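You operate a simulated robot arm through the tools that you are given. There is no shell and no other tool. Be economical: measure what you need, move in short steps, check, and stop when the job is done.

You are at the controls of a simulated robot arm. One attempt, no reset.

JOB
Clear mould 35's jam and give the lower rod a full stroke.
Fine: lower rod home first, then the other; run the lower rod out and home; shut the red air valve at the end.

The check looks at the end state, three seconds after you hand in, the way a careful person would. Anything else that was tipped, shoved, dropped, spilled or broken makes it a failure.

ROBOT AND FRAMES
A 7-joint arm with a two-finger parallel gripper, fixed in place. Base frame: the origin is at the foot of the arm, x ahead of it, y to its left, z up; the work surface is at about z = 0.86. Readings come in m, degrees, newtons and seconds.
With the tool pointing down near the work surface it reaches from about 0.44 to 0.9 m from the base axis. Its first joint turns from -115.0 to 115.0 degrees. Payload 3.91 kg.
The TCP is the grasp point between the finger pads, 0.03 m short of the fingertips. In the tool frame z runs along the fingers and y along their closing line. Largest opening 0.11 m; finger width 0.02, thickness 0.01; the body of the gripper, 0.048 by 0.112 m, starts 0.055 m behind the TCP.
Orientation is that of the tool frame in the base frame, as [roll, pitch, yaw] about the fixed x, y, z axes, in that order (R = Rz(yaw) Ry(pitch) Rx(roll)). With the fingers straight down and closing along the base's y, the tool's x points along the base's -x, its y along +y and its z along -z.

CONTROLS
- The arm moves only by the tool step_arm. Its argument "targets" is a list of rows, each a list of 7 numbers: the opening, from 0 (shut) to 1 (fully open), then the shift along the tool's x, y, z in cm, then the turn, a rotation vector about the tool's x, y, z in degrees. In form: [[hand, x, y, z, rx, ry, rz], ...]. A call has 1 to 8 rows; each row shifts and turns the commanded pose from where the row before left it, along the tool's axes as they then stand. Each row takes 0.2 s and may step no farther than 0.05 m and 8.6 degrees from the row before; otherwise, or with a gripper value out of range, the whole call is refused. Where a pose cannot be reached the arm comes as near as it can. A force on the tool above 40 N (or 10 N above the force at the start of the call, whichever is more), or a blocked arm, ends the call early, and 0.2 s more pass. Each finger travels about 0.153 m/s and halts on what it meets, pressing with about 41 N; the grip force reading is that of the motor and also rises with nothing between the fingers. The clock runs only during rows and for 0.2 s after the last one: add rows that do not move to give the fingers time. The reply holds the time, the measured pose of the TCP, the force on the tool along the base axes, the opening and the grip force, in the units named above and with some noise, with the torque about the TCP (base axes, N m) and any sound that the robot's microphone picked up.
- Cameras (640 x 400 px; columns grow to the right, rows downward): "scene" is fixed at [0.0504, -0.5019, 1.5879]; the picture's right is [0.29, -0.96, 0.00], its down [-0.54, -0.17, -0.82] and it looks along [0.79, 0.24, -0.57] (base axes); focal length 252 px, centre (320, 200). "wrist" rides on the gripper at [0.072, 0.017, -0.103] in the tool frame; the picture's right is [-0.23, 0.97, 0.00], its down [-0.76, -0.18, -0.62] and it looks along [-0.61, -0.14, 0.78] (tool axes); focal length 222 px, centre (320, 200). There is no depth. A picture from a camera that has moved, and an enlarged one, comes with that camera's place and axes in the base frame and with its lens.
- snapshot(camera): a new picture of that camera. It takes no simulated time.
- lift_body(by): slides the trunk up (or, below 0, down) by that many m; the arm rides with it, the base frame stays. It gives what a move gives, with no picture.
- inspect(camera, box): a new picture of the part [left, top, right, bottom] of that camera's present view, enlarged. It takes no simulated time.
- finish_job(): hands the job in; it is judged then, once.

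Work in short steps. Places have to be worked out from the pictures, the camera data and where the tool is seen: move nearer, look again, correct. Check each grasp and each placing, and mend what went wrong. You have 120 turns and 76 pictures in all, those below and enlarged ones among them. Open the gripper and draw the arm clear of the work before you hand the job in, unless the task says otherwise; then end with one line.

The tools are called after "Request:" as name(argument=value, ...) on one line, values as JSON. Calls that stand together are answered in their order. step_arm: Moves the arm, as the interface text tells. Its arguments: {"type":"object","properties":{"targets":{"type":"array","items":{"type":"array","items":{"type":"number"}}}},"required":["targets"]} The other tools are called the same way: lift_body (by) slides the trunk up or down; snapshot (camera) takes a picture; inspect (camera, box) takes an enlarged picture of a part of a camera's view; finish_job () hands the job in.

At the start:

```text
clock: 0.0
eef_pos: [0.6208, -0.241, 1.4398]
tool_rot: [-180.0, -0.1, 180.0]
contact_force: [-0.2, -0.2, 0.1]
wrist_torque: [-0.05, 0.0, -0.02]
width: 0.1102
grasp_force: 0.0
trunk travel left (down, up): [-0.85, 0.14]
```

scene: 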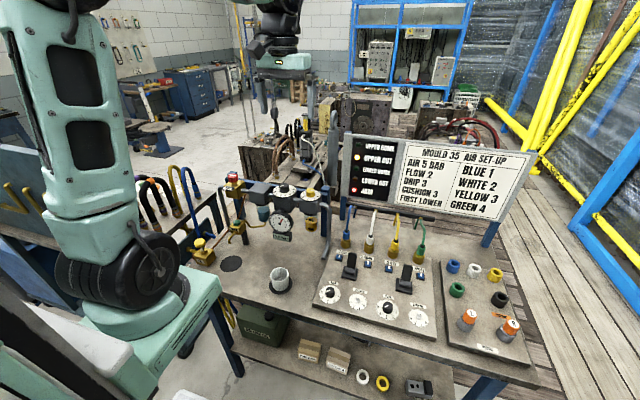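
wrist: 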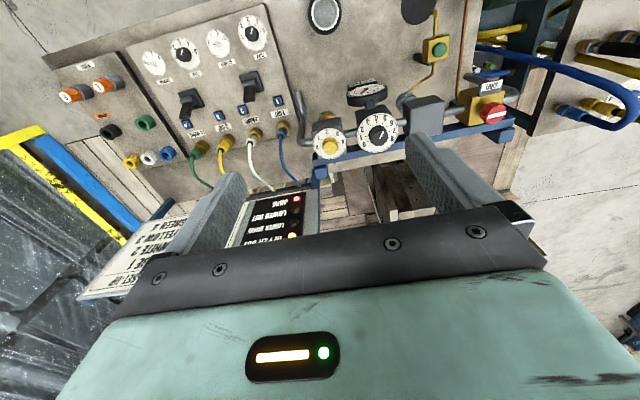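

I begin with enlarged views of the panel, the sign and the air unit.

Request:
inspect(camera="scene", box=[300, 200, 540, 350])

Request:
inspect(camera="scene", box=[330, 125, 540, 255])

Request:
inspect(camera="scene", box=[180, 150, 350, 300])

Request:
inspect(camera="wrist", box=[120, 0, 320, 200])

```text
2.67 times, centred on (420, 275) of scene
camera zoom: at [0.0504, -0.5019, 1.5879], right [0.29, -0.96, 0.0], down [-0.54, -0.17, -0.82], along [0.79, 0.24, -0.57], focal length 672 px, centre (53, 0)
```

zoom: 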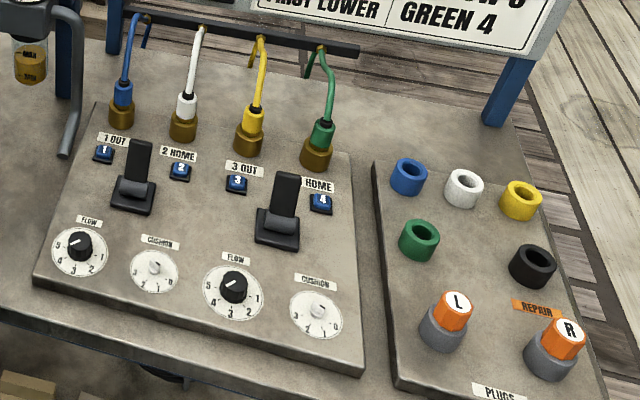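

```text
3.05 times, centred on (435, 190) of scene
camera zoom: at [0.0504, -0.5019, 1.5879], right [0.29, -0.96, 0.0], down [-0.54, -0.17, -0.82], along [0.79, 0.24, -0.57], focal length 768 px, centre (-30, 230)
```

zoom: 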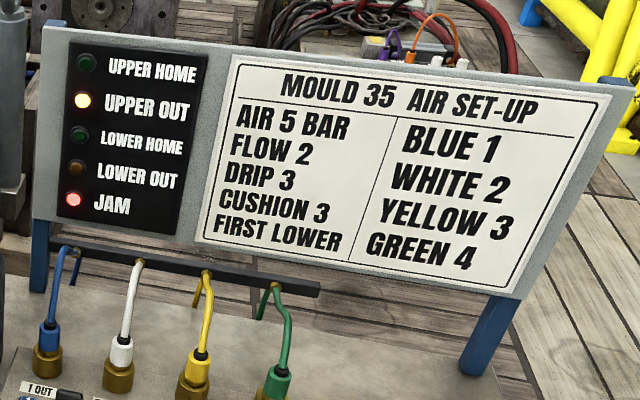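

```text
2.67 times, centred on (265, 225) of scene
camera zoom: at [0.0504, -0.5019, 1.5879], right [0.29, -0.96, 0.0], down [-0.54, -0.17, -0.82], along [0.79, 0.24, -0.57], focal length 672 px, centre (467, 133)
```

zoom: 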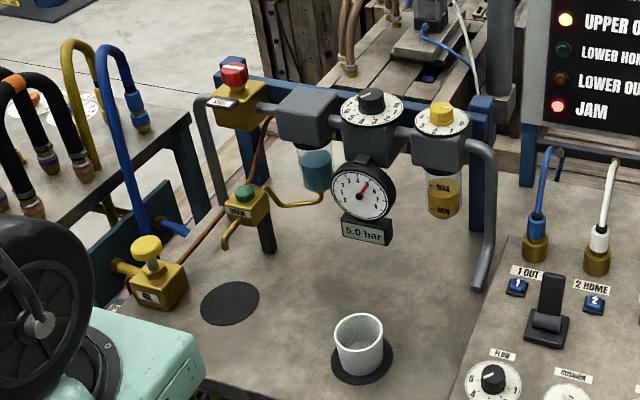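

```text
2.00 times, centred on (220, 100) of wrist
camera zoom: at [0.5488, -0.2241, 1.5433], right [0.23, 0.97, 0.0], down [0.76, -0.18, 0.62], along [0.61, -0.14, -0.78], focal length 444 px, centre (520, 400)
```

zoom: 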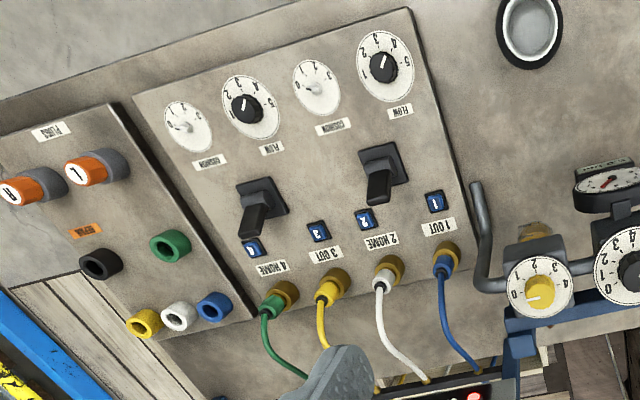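

The hoses look to sit at their listed ports. Next I look at the mould and rods behind, and read the dials.

Request:
inspect(camera="scene", box=[230, 80, 350, 190])

Request:
inspect(camera="scene", box=[310, 235, 440, 330])

Request:
inspect(camera="wrist", box=[300, 60, 540, 210])

Request:
inspect(camera="scene", box=[330, 80, 500, 190])

```text
3.64 times, centred on (290, 135) of scene
camera zoom: at [0.0504, -0.5019, 1.5879], right [0.29, -0.96, 0.0], down [-0.54, -0.17, -0.82], along [0.79, 0.24, -0.57], focal length 917 px, centre (429, 436)
```

zoom: 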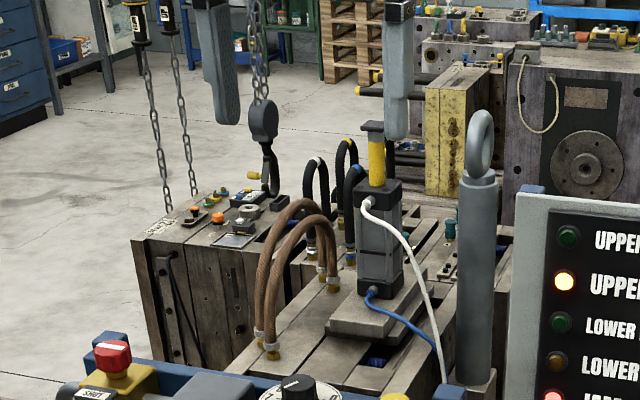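

```text
4.21 times, centred on (375, 282) of scene
camera zoom: at [0.0504, -0.5019, 1.5879], right [0.29, -0.96, 0.0], down [-0.54, -0.17, -0.82], along [0.79, 0.24, -0.57], focal length 1062 px, centre (88, -147)
```

zoom: 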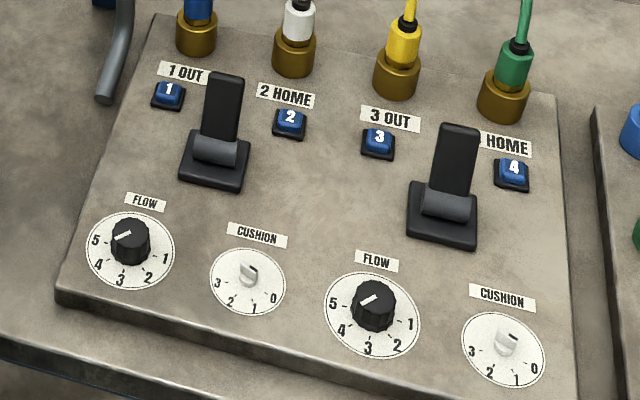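

```text
2.67 times, centred on (420, 135) of wrist
camera zoom: at [0.5488, -0.2241, 1.5433], right [0.23, 0.97, 0.0], down [0.76, -0.18, 0.62], along [0.61, -0.14, -0.78], focal length 592 px, centre (53, 373)
```

zoom: 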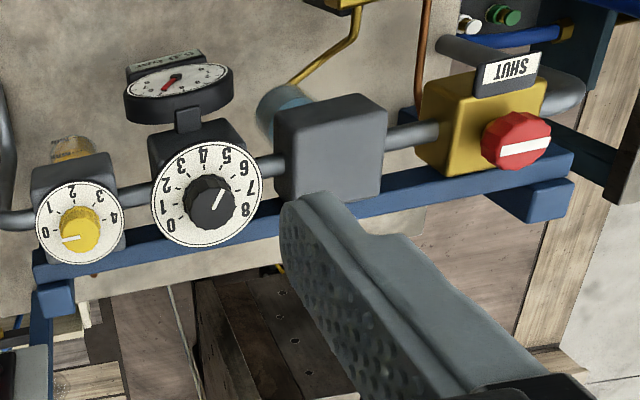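

```text
3.64 times, centred on (415, 135) of scene
camera zoom: at [0.0504, -0.5019, 1.5879], right [0.29, -0.96, 0.0], down [-0.54, -0.17, -0.82], along [0.79, 0.24, -0.57], focal length 917 px, centre (-26, 436)
```

zoom: 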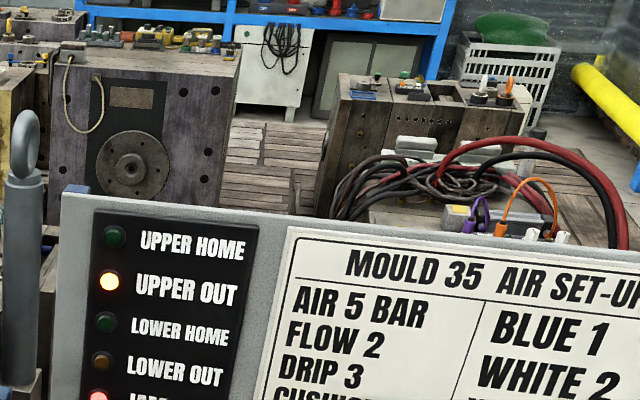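

The blue and white lines feed the upper cylinder: white at the top is HOME and blue at the bottom is OUT. So the 3/4 valve should be the lower rod. I bring the wrist camera closer over the valve panel.

Request:
step_arm(targets=[[1, 1.5, -3.25, 2.2, 0, 0, 0], [1, 1.5, -3.25, 2.2, 0, 0, 0], [1, 1.5, -3.25, 2.2, 0, 0, 0], [1, 1.5, -3.25, 2.2, 0, 0, 0], [1, 1.5, -3.25, 2.2, 0, 0, 0], [1, 1.5, -3.25, 2.2, 0, 0, 0], [1, 1.5, -3.25, 2.2, 0, 0, 0], [1, 1.5, -3.25, 2.2, 0, 0, 0]])

Request:
snapshot(camera="wrist")

```text
clock: 1.8
eef_pos: [0.5009, -0.5012, 1.264]
tool_rot: [179.9, 0.0, -179.8]
contact_force: [0.4, 0.3, -0.4]
wrist_torque: [-0.05, -0.02, 0.0]
width: 0.1098
grasp_force: 0.2
trunk travel left (down, up): [-0.85, 0.14]
```

```text
65 pictures are left
camera wrist: at [0.429, -0.484, 1.3677], right [0.23, 0.97, 0.0], down [0.76, -0.18, 0.62], along [0.61, -0.14, -0.78], focal length 222 px, centre (320, 200)
```

wrist: 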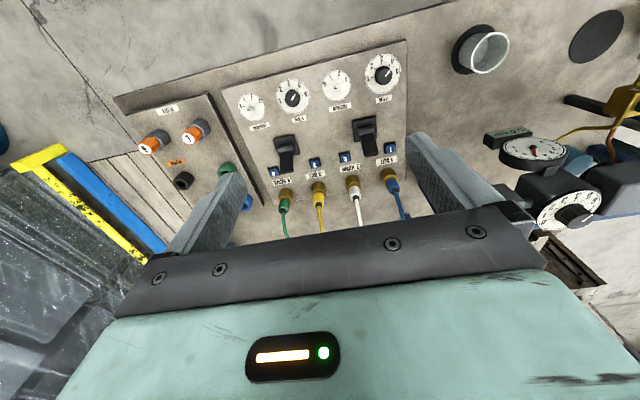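

Request:
inspect(camera="wrist", box=[220, 40, 420, 220])

Request:
inspect(camera="scene", box=[335, 130, 415, 210])

```text
2.22 times, centred on (320, 130) of wrist
camera zoom: at [0.429, -0.484, 1.3677], right [0.23, 0.97, 0.0], down [0.76, -0.18, 0.62], along [0.61, -0.14, -0.78], focal length 494 px, centre (320, 356)
```

zoom: 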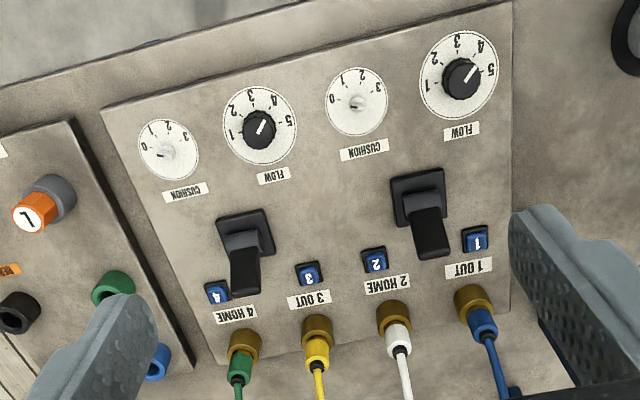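

```text
5.00 times, centred on (375, 170) of scene
camera zoom: at [0.0504, -0.5019, 1.5879], right [0.29, -0.96, 0.0], down [-0.54, -0.17, -0.82], along [0.79, 0.24, -0.57], focal length 1261 px, centre (45, 350)
```

zoom: 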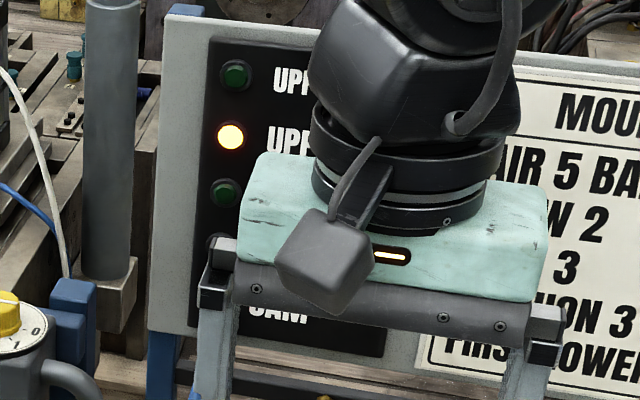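

Both levers pivot fore and aft and now lean away from the operator. I place the right lever's tip near (0.66, -0.615, 0.94) and its base near (0.63, -0.615). With the fingers shut I go above the space behind it, at x of about 0.70.

Request:
step_arm(targets=[[0, -2.85, -1.63, 2.6, 0, 0, 0], [0, -2.85, -1.63, 2.6, 0, 0, 0], [0, -2.85, -1.63, 2.6, 0, 0, 0], [0, -2.85, -1.63, 2.6, 0, 0, 0], [0, -2.85, -1.63, 2.6, 0, 0, 0], [0, -2.85, -1.63, 2.6, 0, 0, 0], [0, -2.85, -1.63, 2.6, 0, 0, 0]])

Request:
inspect(camera="scene", box=[320, 200, 480, 320])

Request:
snapshot(camera="wrist")

```text
clock: 3.4
eef_pos: [0.6994, -0.6189, 1.0834]
tool_rot: [180.0, 0.0, -180.0]
contact_force: [-0.8, 0.5, -0.3]
wrist_torque: [-0.01, 0.03, 0.04]
width: 0.0002
grasp_force: 37.7
trunk travel left (down, up): [-0.85, 0.14]
```

```text
3.33 times, centred on (400, 260) of scene
camera zoom: at [0.0504, -0.5019, 1.5879], right [0.29, -0.96, 0.0], down [-0.54, -0.17, -0.82], along [0.79, 0.24, -0.57], focal length 840 px, centre (53, 0)
```

zoom: 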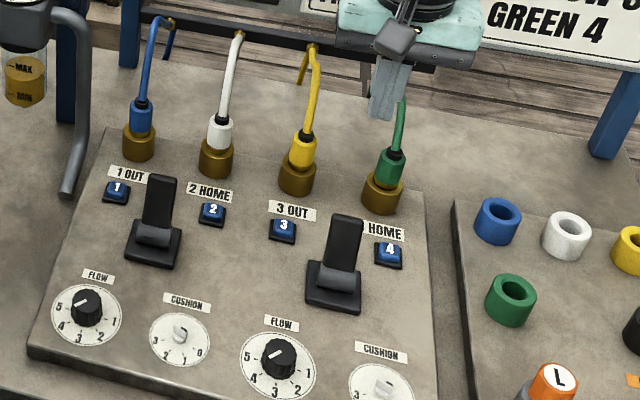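

```text
61 pictures are left
camera wrist: at [0.6283, -0.6012, 1.1876], right [0.23, 0.97, 0.0], down [0.76, -0.18, 0.62], along [0.61, -0.14, -0.78], focal length 222 px, centre (320, 200)
```

wrist: 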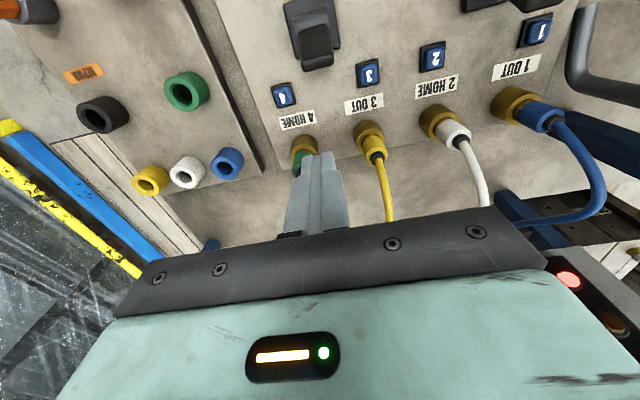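

The lever tip is confirmed near (0.659, -0.612), and the spot behind it at x = 0.70 is clear of the ports and buttons. I descend there to tip height of about 0.915.

Request:
step_arm(targets=[[0, 0, 0.15, 4.6, 0, 0, 0], [0, 0, 0.15, 4.6, 0, 0, 0], [0, 0, 0.1, 4.6, 0, 0, 0], [0, 0, 0, 0, 0, 0, 0]])

Request:
inspect(camera="scene", box=[350, 200, 470, 300])

```text
clock: 4.4
eef_pos: [0.6979, -0.6154, 0.9438]
tool_rot: [180.0, 0.0, 179.9]
contact_force: [-0.1, 0.4, -0.3]
wrist_torque: [-0.01, -0.02, 0.04]
width: 0.0002
grasp_force: 37.7
trunk travel left (down, up): [-0.85, 0.14]
```

```text
4.00 times, centred on (410, 250) of scene
camera zoom: at [0.0504, -0.5019, 1.5879], right [0.29, -0.96, 0.0], down [-0.54, -0.17, -0.82], along [0.79, 0.24, -0.57], focal length 1009 px, centre (-40, 0)
```

zoom: 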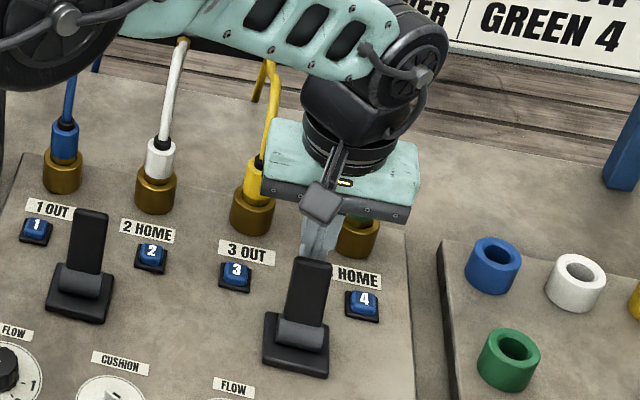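

The fingers stand behind the lever, as planned. I draw toward the operator in 1.5 cm steps.

Request:
step_arm(targets=[[0, 1.5, 0, 0, 0, 0, 0], [0, 1.5, 0, 0, 0, 0, 0], [0, 1.5, 0, 0, 0, 0, 0], [0, 1.5, 0, 0, 0, 0, 0], [0, 1.0, 0, 0, 0, 0, 0]])

Request:
snapshot(camera="scene")

```text
clock: 5.6
eef_pos: [0.639, -0.6122, 0.9454]
tool_rot: [-179.6, 0.8, -179.7]
contact_force: [39.9, -6.0, 2.1]
wrist_torque: [-0.26, -1.18, -0.02]
width: 0.0001
grasp_force: 37.8
trunk travel left (down, up): [-0.85, 0.14]
```

```text
59 pictures are left
```

scene: 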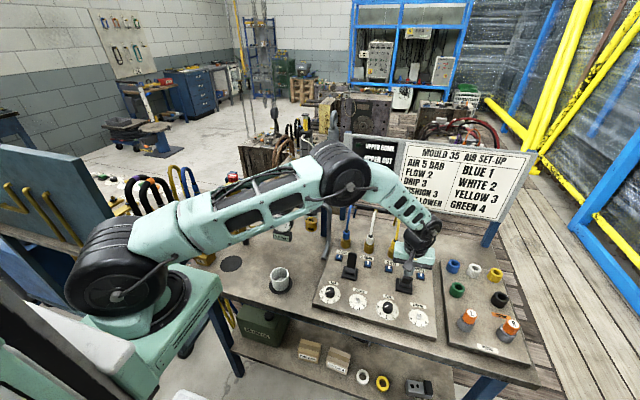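

Resistance reached 40 N at x = 0.639. I zoom in on the lever and the lamps.

Request:
inspect(camera="scene", box=[335, 220, 455, 320])

Request:
inspect(camera="scene", box=[290, 90, 430, 220])

```text
4.00 times, centred on (395, 270) of scene
camera zoom: at [0.0504, -0.5019, 1.5879], right [0.29, -0.96, 0.0], down [-0.54, -0.17, -0.82], along [0.79, 0.24, -0.57], focal length 1009 px, centre (20, -80)
```

zoom: 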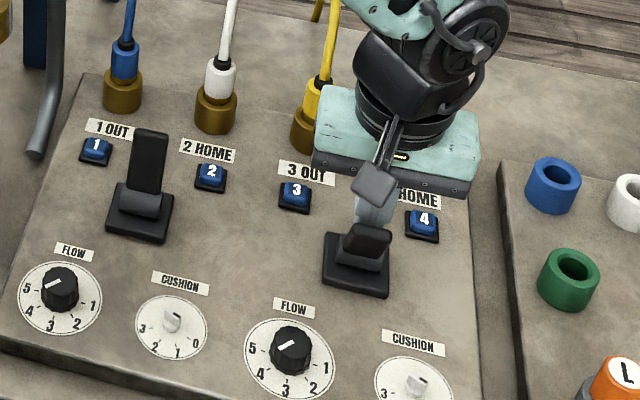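

```text
3.08 times, centred on (360, 155) of scene
camera zoom: at [0.0504, -0.5019, 1.5879], right [0.29, -0.96, 0.0], down [-0.54, -0.17, -0.82], along [0.79, 0.24, -0.57], focal length 776 px, centre (197, 338)
```

zoom: 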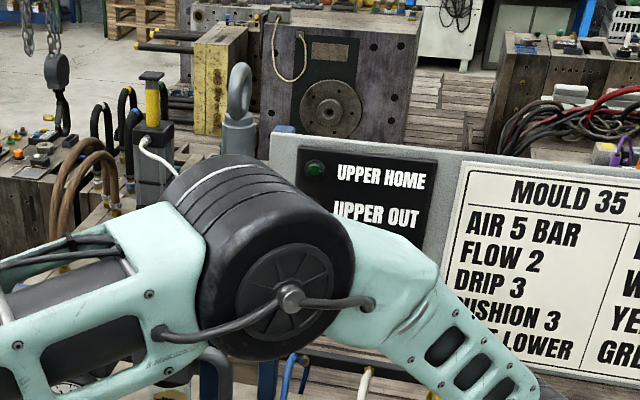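

The lever has come to just past upright. I push a little further to find out whether it is at a stop or still moving.

Request:
step_arm(targets=[[0, 0.7, 0, 0, 0, 0, 0], [0, 0.7, 0, 0, 0, 0, 0]])

Request:
inspect(camera="scene", box=[375, 230, 455, 300])

```text
clock: 5.9
eef_pos: [0.6376, -0.6124, 0.9476]
tool_rot: [-179.7, 1.3, -179.7]
contact_force: [6.5, 0.9, 3.3]
wrist_torque: [0.15, -0.17, 0.02]
width: 0.0
grasp_force: 37.6
trunk travel left (down, up): [-0.85, 0.14]
stopped in row 1: the force on the tool passed its limit at 56 N (the readings are from after the stop); the commanded pose is now the measured one
```

```text
5.71 times, centred on (415, 265) of scene
camera zoom: at [0.0504, -0.5019, 1.5879], right [0.29, -0.96, 0.0], down [-0.54, -0.17, -0.82], along [0.79, 0.24, -0.57], focal length 1441 px, centre (-223, -171)
```

zoom: 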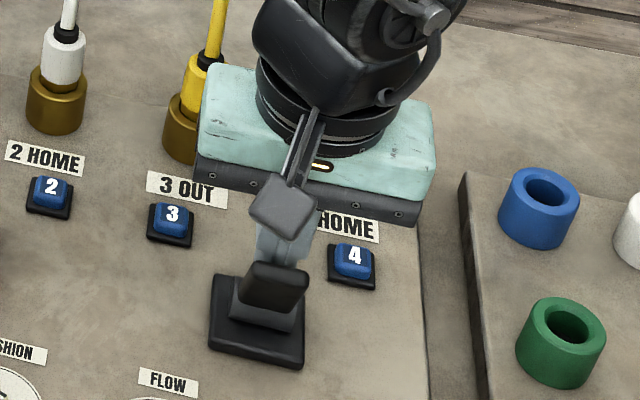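

It has hit a firm stop, so the lever is over. I back off, lift, and look at the lamps and rods.

Request:
step_arm(targets=[[0, -2, 0, 0, 0, 0, 0], [0, -1, 0, -3, 0, 0, 0], [0, 0, 0, -4.9, 0, 0, 0], [0, 0, 0, -4.9, 0, 0, 0], [0, 0, 0, -4.9, 0, 0, 0], [0, 0, 0, -4.9, 0, 0, 0], [0, 0, 0, 0, 0, 0, 0]])

Request:
snapshot(camera="scene")

Request:
snapshot(camera="wrist")

```text
clock: 7.5
eef_pos: [0.6598, -0.6123, 1.1765]
tool_rot: [-179.5, 0.9, -179.7]
contact_force: [0.1, 0.6, -0.5]
wrist_torque: [-0.01, 0.01, -0.01]
width: 0.0
grasp_force: 37.6
trunk travel left (down, up): [-0.85, 0.14]
```

```text
55 pictures are left
```

scene: 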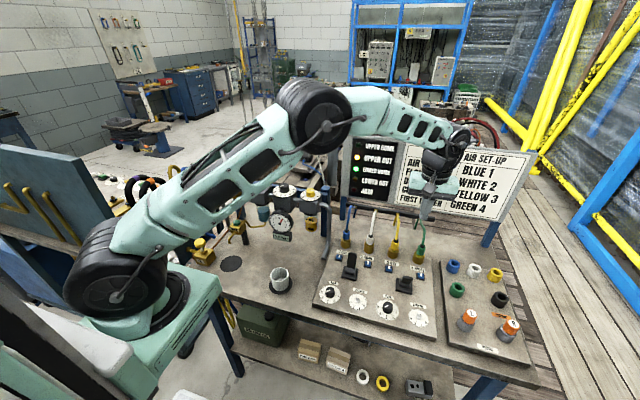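

```text
54 pictures are left
camera wrist: at [0.587, -0.5945, 1.2789], right [0.22, 0.97, 0.0], down [0.75, -0.17, 0.64], along [0.62, -0.14, -0.77], focal length 222 px, centre (320, 200)
```

wrist: 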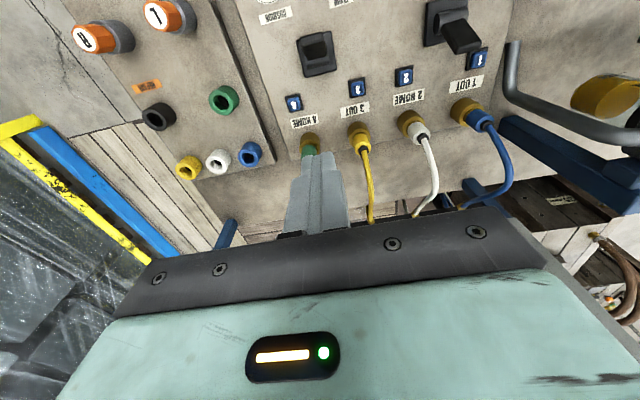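

The lamps look like LOWER HOME on and JAM off. I zoom to confirm and take the hand over to the space behind the upper rod's lever at y of about -0.428.

Request:
inspect(camera="scene", box=[330, 125, 420, 205])

Request:
step_arm(targets=[[0, -0.9, 4.6, 0, 0, 0, 0], [0, -0.9, 4.6, 0, 0, 0, 0], [0, -0.9, 4.6, 0, 0, 0, 0], [0, -0.9, 4.6, 0, 0, 0, 0], [0, 0, 0, 4.7, 0, -0.9, 0], [0, 0, 0, 4.7, 0, 0, 0], [0, 0, 0, 3.7, 0, 0, 0], [0, 0, 0, 0, 0, 0, 0]])

Request:
snapshot(camera="wrist")

```text
5.00 times, centred on (375, 165) of scene
camera zoom: at [0.0504, -0.5019, 1.5879], right [0.29, -0.96, 0.0], down [-0.54, -0.17, -0.82], along [0.79, 0.24, -0.57], focal length 1261 px, centre (45, 375)
```

zoom: 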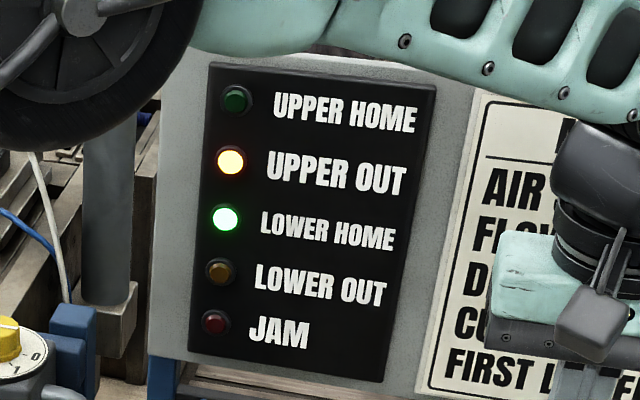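

```text
clock: 9.3
eef_pos: [0.7009, -0.4286, 1.0399]
tool_rot: [-179.6, 2.1, -179.7]
contact_force: [-0.4, -0.1, 0.7]
wrist_torque: [-0.03, 0.04, 0.0]
width: 0.0
grasp_force: 37.6
trunk travel left (down, up): [-0.85, 0.14]
```

```text
52 pictures are left
camera wrist: at [0.6259, -0.4108, 1.142], right [0.22, 0.97, 0.0], down [0.74, -0.17, 0.65], along [0.63, -0.14, -0.76], focal length 222 px, centre (320, 200)
```

wrist: 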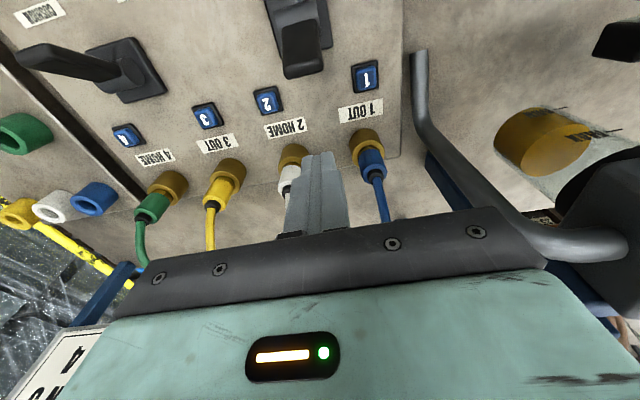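

Lower home is confirmed and the jam lamp is out. The upper lever's tip is at (0.661, -0.43), in line with the fingers. I level the tool, lower it and draw the lever toward the operator.

Request:
step_arm(targets=[[0, 0, 0, 0, 0, 2.1, 0], [0, 0, 0, 4.8, 0, 0, 0], [0, 0, 0, 4.7, 0, 0, 0], [0, 0, 0, 0, 0, 0, 0], [0, 1.5, 0, 0, 0, 0, 0], [0, 1.5, 0, 0, 0, 0, 0], [0, 1.5, 0, 0, 0, 0, 0], [0, 1.3, 0, 0, 0, 0, 0]])

Request:
inspect(camera="scene", box=[310, 220, 430, 320])

```text
clock: 11.1
eef_pos: [0.6437, -0.4268, 0.947]
tool_rot: [-179.6, -0.1, -179.7]
contact_force: [0.4, 0.2, 0.4]
wrist_torque: [-0.02, 0.02, -0.02]
width: 0.0
grasp_force: 37.9
trunk travel left (down, up): [-0.85, 0.14]
```

```text
4.00 times, centred on (370, 270) of scene
camera zoom: at [0.0504, -0.5019, 1.5879], right [0.29, -0.96, 0.0], down [-0.54, -0.17, -0.82], along [0.79, 0.24, -0.57], focal length 1009 px, centre (120, -80)
```

zoom: 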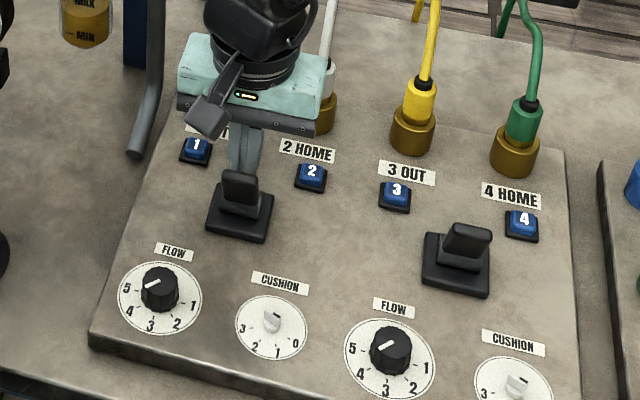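

The lever seems to have snapped over, since the force is zero. I lift off and check the lamps.

Request:
step_arm(targets=[[0, 0.3, 0, 0, 0, 0, 0], [0, -2, 0, 0, 0, 0, 0], [0, 0, 0, -4.8, 0, 0, 0], [0, 0, 0, -4.8, 0, 0, 0], [0, 0, 0, -4.8, 0, 0, 0], [0, 0, -4.6, 0, 0, 0, 0], [0, 0, -4.6, 0, 0, 0, 0], [0, 0, -4.6, 0, 0, 0, 0]])

Request:
snapshot(camera="scene")

Request:
inspect(camera="scene", box=[330, 125, 420, 205])

```text
clock: 12.9
eef_pos: [0.6609, -0.5627, 1.091]
tool_rot: [-179.7, -0.2, -179.6]
contact_force: [-0.2, 0.0, -0.2]
wrist_torque: [-0.04, -0.06, 0.02]
width: 0.0002
grasp_force: 37.7
trunk travel left (down, up): [-0.85, 0.14]
```

```text
50 pictures are left
```

scene: 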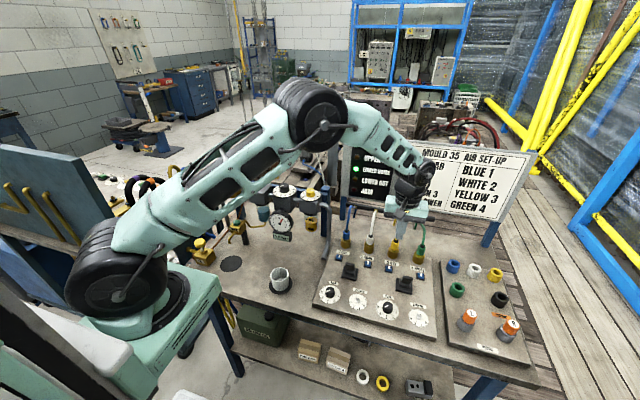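

```text
5.00 times, centred on (375, 165) of scene
camera zoom: at [0.0504, -0.5019, 1.5879], right [0.29, -0.96, 0.0], down [-0.54, -0.17, -0.82], along [0.79, 0.24, -0.57], focal length 1261 px, centre (45, 375)
```

zoom: 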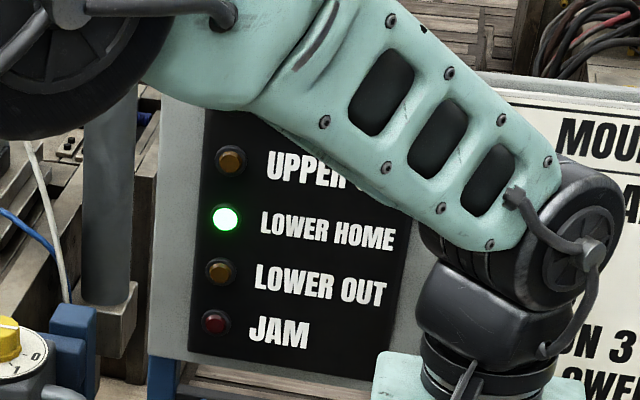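

UPPER OUT is off and LOWER HOME still lit. I move over to the operator's side of the right lever and view it and the upper lamp.

Request:
step_arm(targets=[[0, 3.6, -1.7, -1, 0, 0, 0], [0, 3.6, -1.7, 0, 0, 0, 0], [0, 3.6, -1.7, 0, 0, 0, 0], [0, 0, 0, 0, 0, 0, 0]])

Request:
inspect(camera="scene", box=[310, 115, 430, 205])

Request:
snapshot(camera="wrist")

```text
clock: 13.9
eef_pos: [0.5541, -0.6151, 1.1008]
tool_rot: [-179.7, -0.1, -179.7]
contact_force: [0.3, 0.2, -0.8]
wrist_torque: [0.0, 0.03, -0.02]
width: 0.0
grasp_force: 37.1
trunk travel left (down, up): [-0.85, 0.14]
```

```text
4.44 times, centred on (370, 160) of scene
camera zoom: at [0.0504, -0.5019, 1.5879], right [0.29, -0.96, 0.0], down [-0.54, -0.17, -0.82], along [0.79, 0.24, -0.57], focal length 1121 px, centre (98, 378)
```

zoom: 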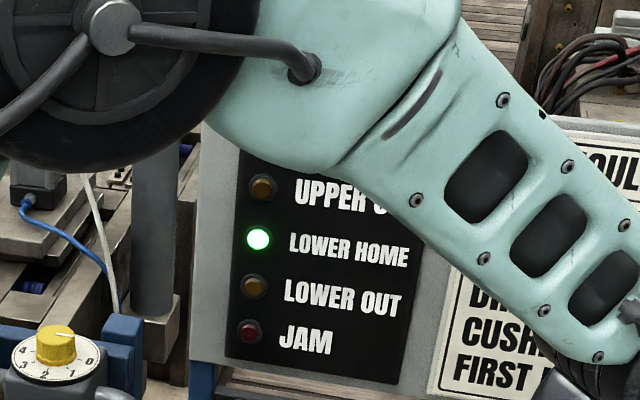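

```text
47 pictures are left
camera wrist: at [0.4808, -0.5975, 1.2056], right [0.22, 0.97, -0.01], down [0.76, -0.17, 0.62], along [0.61, -0.14, -0.78], focal length 222 px, centre (320, 200)
```

wrist: 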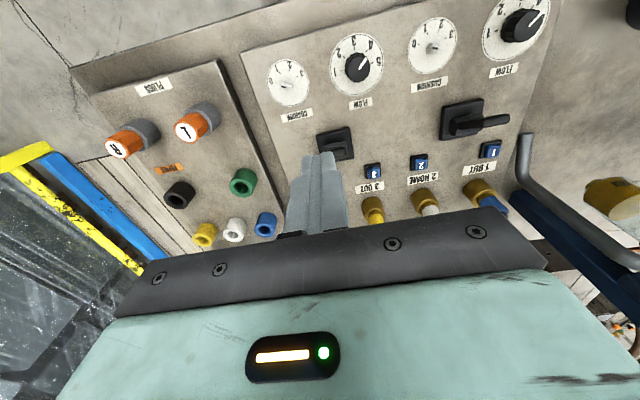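

I want UPPER HOME confirmed before running the lower rod out, so I raise the hand to uncover that lamp.

Request:
step_arm(targets=[[0, 0, 0, -4.5, 0, 0, 0], [0, 0, 0, -4.5, 0, 0, 0], [0, 0, 0, -4.5, 0, 0, 0]])

Request:
inspect(camera="scene", box=[310, 115, 430, 205])

```text
clock: 14.7
eef_pos: [0.5518, -0.6142, 1.2366]
tool_rot: [-179.7, -0.2, -179.9]
contact_force: [0.3, -0.3, -0.3]
wrist_torque: [0.02, -0.02, 0.01]
width: 0.0002
grasp_force: 36.8
trunk travel left (down, up): [-0.85, 0.14]
```

```text
4.44 times, centred on (370, 160) of scene
camera zoom: at [0.0504, -0.5019, 1.5879], right [0.29, -0.96, 0.0], down [-0.54, -0.17, -0.82], along [0.79, 0.24, -0.57], focal length 1121 px, centre (98, 378)
```

zoom: 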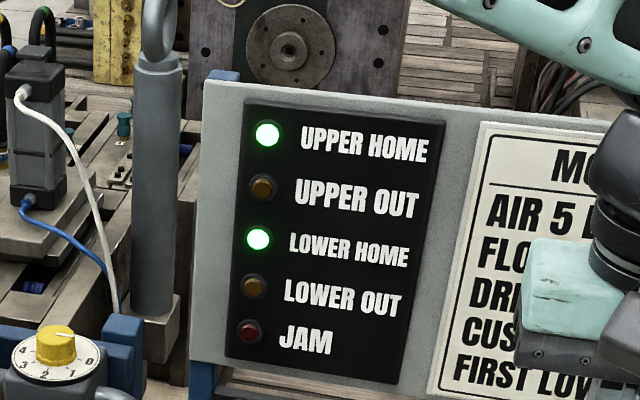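

Both rods are home with no jam. I lower the closed fingers on the operator side of the lower lever and look before pushing.

Request:
step_arm(targets=[[0, 0, 0, 4.8, 0, 0, 0], [0, 0, 0, 4.8, 0, 0, 0], [0, 0, 0, 4.8, 0, 0, 0], [0, 0, 0, 4.8, 0, 0, 0], [0, 0, 0, 4.8, 0, 0, 0], [0, 0, 0, 4.6, 0, 0, 0], [0, 0, 0, 0, 0, 0, 0]])

Request:
inspect(camera="scene", box=[340, 220, 460, 320])

```text
clock: 16.3
eef_pos: [0.5553, -0.6193, 0.9492]
tool_rot: [-179.6, -0.2, -179.7]
contact_force: [0.7, 0.2, 0.1]
wrist_torque: [-0.04, -0.02, -0.05]
width: 0.0
grasp_force: 37.5
trunk travel left (down, up): [-0.85, 0.14]
```

```text
4.00 times, centred on (400, 270) of scene
camera zoom: at [0.0504, -0.5019, 1.5879], right [0.29, -0.96, 0.0], down [-0.54, -0.17, -0.82], along [0.79, 0.24, -0.57], focal length 1009 px, centre (0, -80)
```

zoom: 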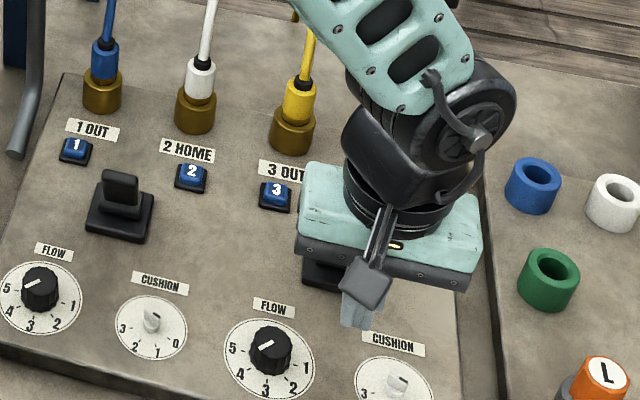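

Placement is good and clear of the dials. I push the lever away from the operator to send the lower rod out.

Request:
step_arm(targets=[[0, -1.5, 0.3, 0, 0, 0, 0], [0, -1.5, 0, 0, 0, 0, 0], [0, -1.5, 0, 0, 0, 0, 0], [0, -1.5, 0, 0, 0, 0, 0], [0, -1.0, 0, 0, 0, 0, 0]])

Request:
inspect(camera="scene", box=[340, 220, 460, 320])

```text
clock: 17.5
eef_pos: [0.6243, -0.6141, 0.9509]
tool_rot: [-179.7, -0.3, -179.8]
contact_force: [-8.0, 1.8, 3.3]
wrist_torque: [0.08, 0.25, 0.04]
width: 0.0003
grasp_force: 37.6
trunk travel left (down, up): [-0.85, 0.14]
```

```text
4.00 times, centred on (400, 270) of scene
camera zoom: at [0.0504, -0.5019, 1.5879], right [0.29, -0.96, 0.0], down [-0.54, -0.17, -0.82], along [0.79, 0.24, -0.57], focal length 1009 px, centre (0, -80)
```

zoom: 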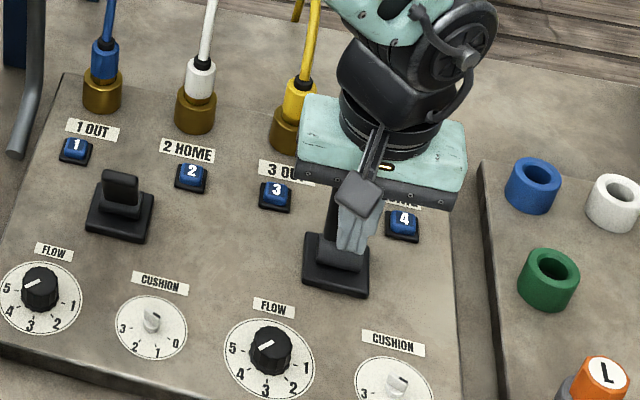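

The lever has tipped forward. I add a small push to seat it, then back off and lift to see the lamps.

Request:
step_arm(targets=[[0, -0.6, 0, 0, 0, 0, 0], [0, 0, 0, 0, 0, 0, 0]])

Request:
step_arm(targets=[[0, 2.5, 0, 0, 0, 0, 0], [0, 2, 0, -4, 0, 0, 0], [0, 2, 0, -4.5, 0, 0, 0], [0, 0, 0, -4.9, 0, 0, 0], [0, 0, 0, -4.9, 0, 0, 0], [0, 0, 0, -4.9, 0, 0, 0], [0, 0, 0, -4.9, 0, 0, 0], [0, 0, 0, 0, 0, 0, 0]])

Request:
inspect(camera="scene", box=[310, 115, 430, 205])

Request:
inspect(camera="scene", box=[320, 210, 450, 320])

```text
clock: 18.2
eef_pos: [0.622, -0.615, 0.9527]
tool_rot: [-179.9, -0.8, -179.9]
contact_force: [-13.6, 3.9, 12.9]
wrist_torque: [0.0, 0.26, 0.06]
width: 0.0
grasp_force: 37.8
trunk travel left (down, up): [-0.85, 0.14]
stopped in row 2: the force on the tool passed its limit at 41 N (the readings are from after the stop); the commanded pose is now the measured one
```

```text
clock: 20.0
eef_pos: [0.5636, -0.615, 1.2326]
tool_rot: [-179.9, -0.8, -179.9]
contact_force: [0.3, 0.0, 0.7]
wrist_torque: [0.0, -0.02, -0.02]
width: 0.0003
grasp_force: 37.9
trunk travel left (down, up): [-0.85, 0.14]
```

```text
4.44 times, centred on (370, 160) of scene
camera zoom: at [0.0504, -0.5019, 1.5879], right [0.29, -0.96, 0.0], down [-0.54, -0.17, -0.82], along [0.79, 0.24, -0.57], focal length 1121 px, centre (98, 378)
```

zoom: 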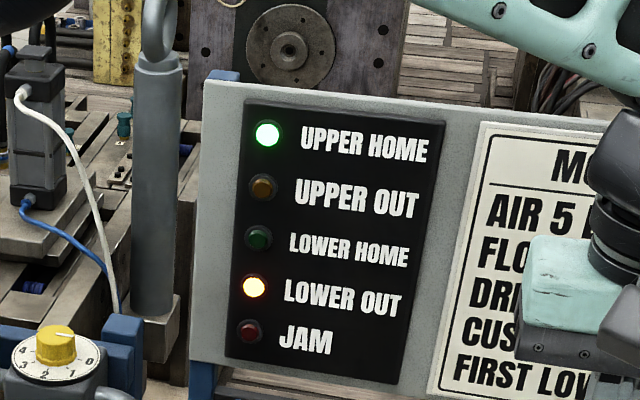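

```text
3.64 times, centred on (385, 265) of scene
camera zoom: at [0.0504, -0.5019, 1.5879], right [0.29, -0.96, 0.0], down [-0.54, -0.17, -0.82], along [0.79, 0.24, -0.57], focal length 917 px, centre (84, -36)
```

zoom: 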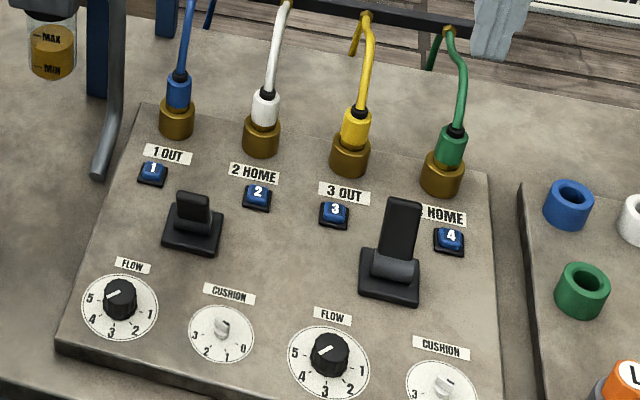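

LOWER OUT is lit and the stroke is complete. I cross behind the lever again and come down.

Request:
step_arm(targets=[[0, -4.6, 0, 0, 0, -0.8, 0], [0, -4.6, 0, 0, 0, 0, 0], [0, -4.4, 0, 4.2, 0, 0, 0], [0, 0, 0, 4.9, 0, 0, 0], [0, 0, 0, 4.9, 0, 0, 0], [0, 0, 0, 4.9, 0, 0, 0], [0, 0, 0, 4.9, 0, 0, 0], [0, 0, 0, 4.9, 0, 0, 0]])

Request:
step_arm(targets=[[0, 1.5, 0, 0, 0, 0, 0], [0, 1.5, 0, 0, 0, 0, 0], [0, 1.5, 0, 0, 0, 0, 0], [0, 1.3, 0, 0, 0, 0, 0]])

Request:
inspect(camera="scene", box=[340, 220, 460, 320])

```text
refused: row 3 steps farther than a row can; nothing moved
```

```text
clock: 21.0
eef_pos: [0.5057, -0.6146, 1.2326]
tool_rot: [-179.8, -0.8, -179.9]
contact_force: [0.2, 0.3, 0.5]
wrist_torque: [-0.04, 0.0, 0.0]
width: 0.0001
grasp_force: 37.8
trunk travel left (down, up): [-0.85, 0.14]
```

```text
4.00 times, centred on (400, 270) of scene
camera zoom: at [0.0504, -0.5019, 1.5879], right [0.29, -0.96, 0.0], down [-0.54, -0.17, -0.82], along [0.79, 0.24, -0.57], focal length 1009 px, centre (0, -80)
```

zoom: 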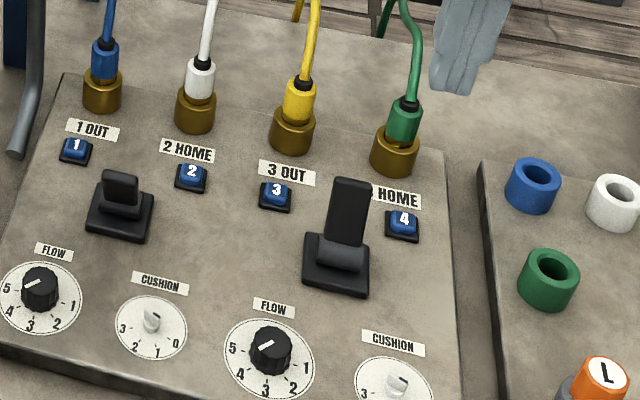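

The crossing call was refused because one step was too long, so the draw I had chained to it ran in free air up high. It touched nothing, but dependent moves must go one at a time from now on. I cross to x = 0.70 now.

Request:
step_arm(targets=[[0, -4.85, 0, 0, 0, -0.8, 0], [0, -4.85, 0, 0, 0, 0, 0], [0, -4.85, 0, 0, 0, 0, 0], [0, -4.85, 0, 0, 0, 0, 0], [0, 0, 0, 4.8, 0, 0, 0], [0, 0, 0, 4.8, 0, 0, 0], [0, 0, 0, 4.8, 0, 0, 0], [0, 0, 0, 0, 0, 0, 0]])

```text
clock: 22.8
eef_pos: [0.7006, -0.6156, 1.0872]
tool_rot: [-179.7, 0.1, -179.8]
contact_force: [-0.3, 0.4, -0.1]
wrist_torque: [0.04, 0.02, 0.02]
width: 0.0001
grasp_force: 37.6
trunk travel left (down, up): [-0.85, 0.14]
```

I'm at the same spot as the first time, so I descend the remaining 14 cm and draw the lever home.

Request:
step_arm(targets=[[0, 0, 0.1, 4.7, 0, 0, 0], [0, 0, 0, 4.7, 0, 0, 0], [0, 0, 0, 4.7, 0, 0, 0], [0, 0, 0, 0, 0, 0, 0], [0, 1.5, 0, 0, 0, 0, 0], [0, 1.5, 0, 0, 0, 0, 0], [0, 1.5, 0, 0, 0, 0, 0], [0, 1.3, 0, 0, 0, 0, 0]])

Request:
inspect(camera="scene", box=[340, 220, 460, 320])

```text
clock: 24.6
eef_pos: [0.6415, -0.6143, 0.9451]
tool_rot: [-179.9, 0.0, -179.8]
contact_force: [0.3, 0.3, -0.2]
wrist_torque: [-0.01, 0.06, 0.01]
width: 0.0
grasp_force: 37.9
trunk travel left (down, up): [-0.85, 0.14]
```

```text
4.00 times, centred on (400, 270) of scene
camera zoom: at [0.0504, -0.5019, 1.5879], right [0.29, -0.96, 0.0], down [-0.54, -0.17, -0.82], along [0.79, 0.24, -0.57], focal length 1009 px, centre (0, -80)
```

zoom: 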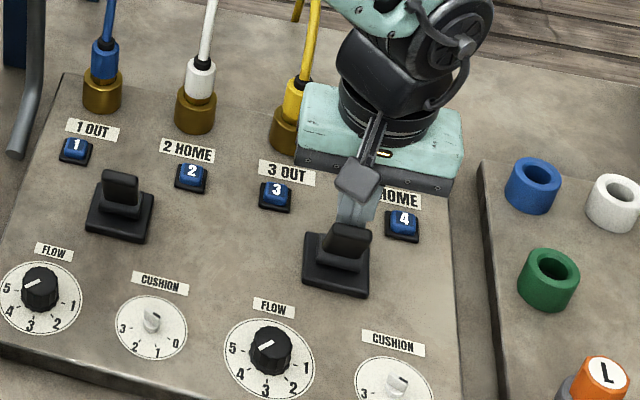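

The lever has snapped toward HOME. I back off, rise and check the lamps.

Request:
step_arm(targets=[[0, -2, 0, 0, 0, 0, 0], [0, 0, 0, -4.8, 0, 0, 0], [0, 0, 0, -4.8, 0, 0, 0], [0, 0, 0, -4.8, 0, 0, 0], [0, 0, 0, -4.8, 0, 0, 0], [0, 0, 0, -4.8, 0, 0, 0], [0, 0, 0, -4.8, 0, 0, 0], [0, 0, 0, 0, 0, 0, 0]])

Request:
inspect(camera="scene", box=[310, 115, 430, 205])

Request:
inspect(camera="scene", box=[200, 160, 280, 220])

```text
clock: 26.4
eef_pos: [0.6606, -0.6119, 1.2349]
tool_rot: [-179.9, 0.0, -179.9]
contact_force: [-0.6, -0.3, -0.3]
wrist_torque: [0.0, -0.01, 0.0]
width: 0.0
grasp_force: 38.0
trunk travel left (down, up): [-0.85, 0.14]
```

```text
4.44 times, centred on (370, 160) of scene
camera zoom: at [0.0504, -0.5019, 1.5879], right [0.29, -0.96, 0.0], down [-0.54, -0.17, -0.82], along [0.79, 0.24, -0.57], focal length 1121 px, centre (98, 378)
```

zoom: 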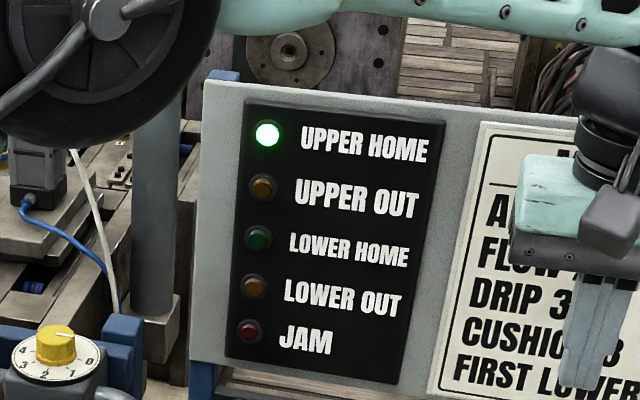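

```text
6.67 times, centred on (240, 190) of scene
camera zoom: at [0.0504, -0.5019, 1.5879], right [0.29, -0.96, 0.0], down [-0.54, -0.17, -0.82], along [0.79, 0.24, -0.57], focal length 1681 px, centre (853, 267)
```

zoom: 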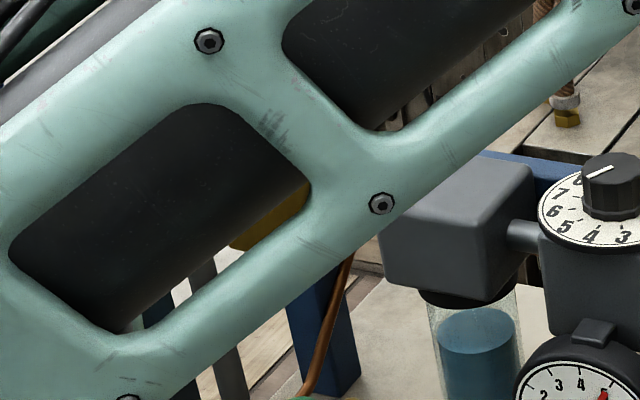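

Neither LOWER lamp is lit, so the rod may still be travelling. I wait a moment and move the hand toward y = -0.4 up high.

Request:
step_arm(targets=[[0, 0, 0, 0, 0, 0, 0], [0, 0, 0, 0, 0, 0, 0], [0, 0, 0, 0, 0, 0, 0], [0, 0, 0, 0, 0, 0, 0], [0, 0, 0, 0, 0, 0, 0], [0, 0, 0, 0, 0, 0, 0]])

Request:
snapshot(camera="scene")

Request:
inspect(camera="scene", box=[310, 115, 430, 205])

```text
clock: 27.8
eef_pos: [0.661, -0.6123, 1.2352]
tool_rot: [-179.8, 0.1, -179.9]
contact_force: [-0.7, 0.4, 0.2]
wrist_torque: [-0.03, 0.01, 0.01]
width: 0.0
grasp_force: 37.5
trunk travel left (down, up): [-0.85, 0.14]
```

```text
37 pictures are left
```

scene: 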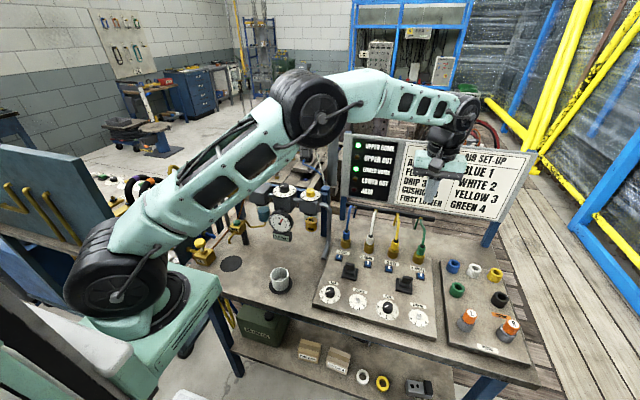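

```text
4.44 times, centred on (370, 160) of scene
camera zoom: at [0.0504, -0.5019, 1.5879], right [0.29, -0.96, 0.0], down [-0.54, -0.17, -0.82], along [0.79, 0.24, -0.57], focal length 1121 px, centre (98, 378)
```

zoom: 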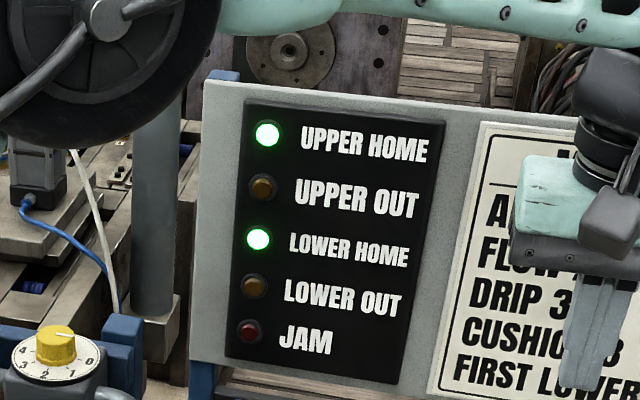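

Both rods are home and the lower stroke is done. For the red air valve, placed near (0.75, 0.057, 1.12), I rise and cross to it in two stages.

Request:
step_arm(targets=[[0, 0, 1, -4, 0, 0, 0], [0, 0, 3, -3.5, 0, 0, 0], [0, 0, 4.6, -1, 0, 0, 0], [0, 0, 4.9, 0, 0, 0, 0], [0, 0, 4.9, 0, 0, 0, 0], [0, 0, 4.9, 0, 0, 0, 0], [0, 0, 4.9, 0, 0, 0, 0], [0, 0, 4.9, 0, 0, 0, 0]])

Request:
step_arm(targets=[[1, 0, 4.9, 0, 0, 0, 0], [1, 0, 4.9, 0, 0, 0, 0], [1, 0, 4.9, 0, 0, 0, 0], [1, 0, 4.9, 0, 0, 0, 0], [1, 0, 4.9, 0, 0, 0, 0], [1, 0, 4.9, 0, 0, 0, 0], [1, 0, 3.5, 0, 0, 0, 0], [1, 0, 0, 0, 0, 0, 0]])

Request:
snapshot(camera="wrist")

```text
clock: 29.6
eef_pos: [0.6632, -0.2823, 1.3203]
tool_rot: [-179.9, 0.1, 180.0]
contact_force: [0.7, -0.3, 0.1]
wrist_torque: [0.02, -0.01, -0.01]
width: 0.0
grasp_force: 37.9
trunk travel left (down, up): [-0.85, 0.14]
```

```text
clock: 31.4
eef_pos: [0.6594, 0.0481, 1.3194]
tool_rot: [-179.8, 0.2, -179.9]
contact_force: [-0.1, 0.0, 0.3]
wrist_torque: [-0.03, 0.02, -0.02]
width: 0.11
grasp_force: 0.0
trunk travel left (down, up): [-0.85, 0.14]
```

```text
35 pictures are left
camera wrist: at [0.5876, 0.0665, 1.423], right [0.23, 0.97, 0.0], down [0.76, -0.17, 0.62], along [0.61, -0.14, -0.78], focal length 222 px, centre (320, 200)
```

wrist: 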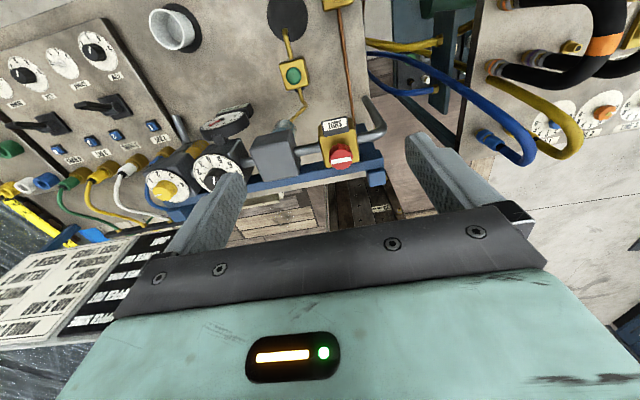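

Request:
inspect(camera="wrist", box=[270, 90, 410, 190])

Request:
inspect(camera="scene", box=[190, 150, 310, 230])

```text
4.00 times, centred on (340, 140) of wrist
camera zoom: at [0.5876, 0.0665, 1.423], right [0.23, 0.97, 0.0], down [0.76, -0.17, 0.62], along [0.61, -0.14, -0.78], focal length 888 px, centre (240, 440)
```

zoom: 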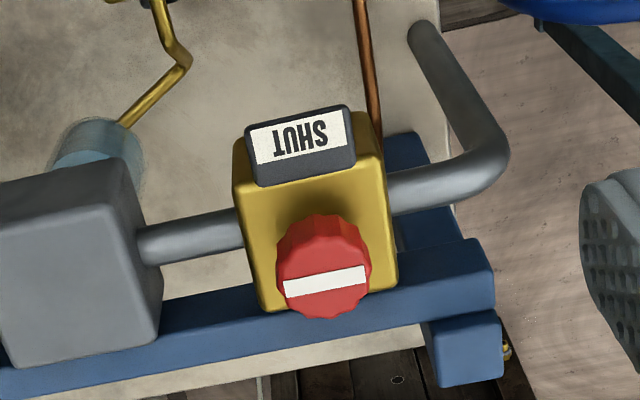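

```text
5.00 times, centred on (250, 190) of scene
camera zoom: at [0.0504, -0.5019, 1.5879], right [0.29, -0.96, 0.0], down [-0.54, -0.17, -0.82], along [0.79, 0.24, -0.57], focal length 1261 px, centre (670, 250)
```

zoom: 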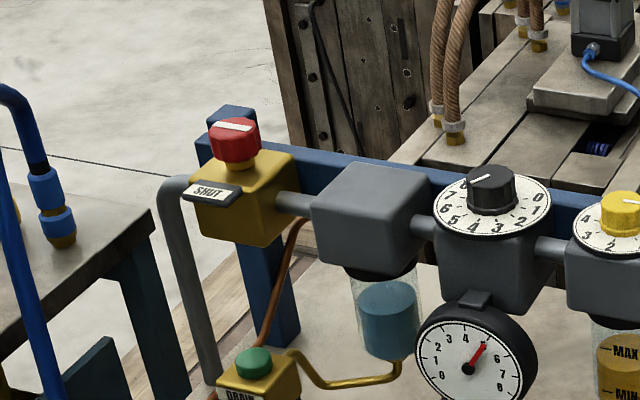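

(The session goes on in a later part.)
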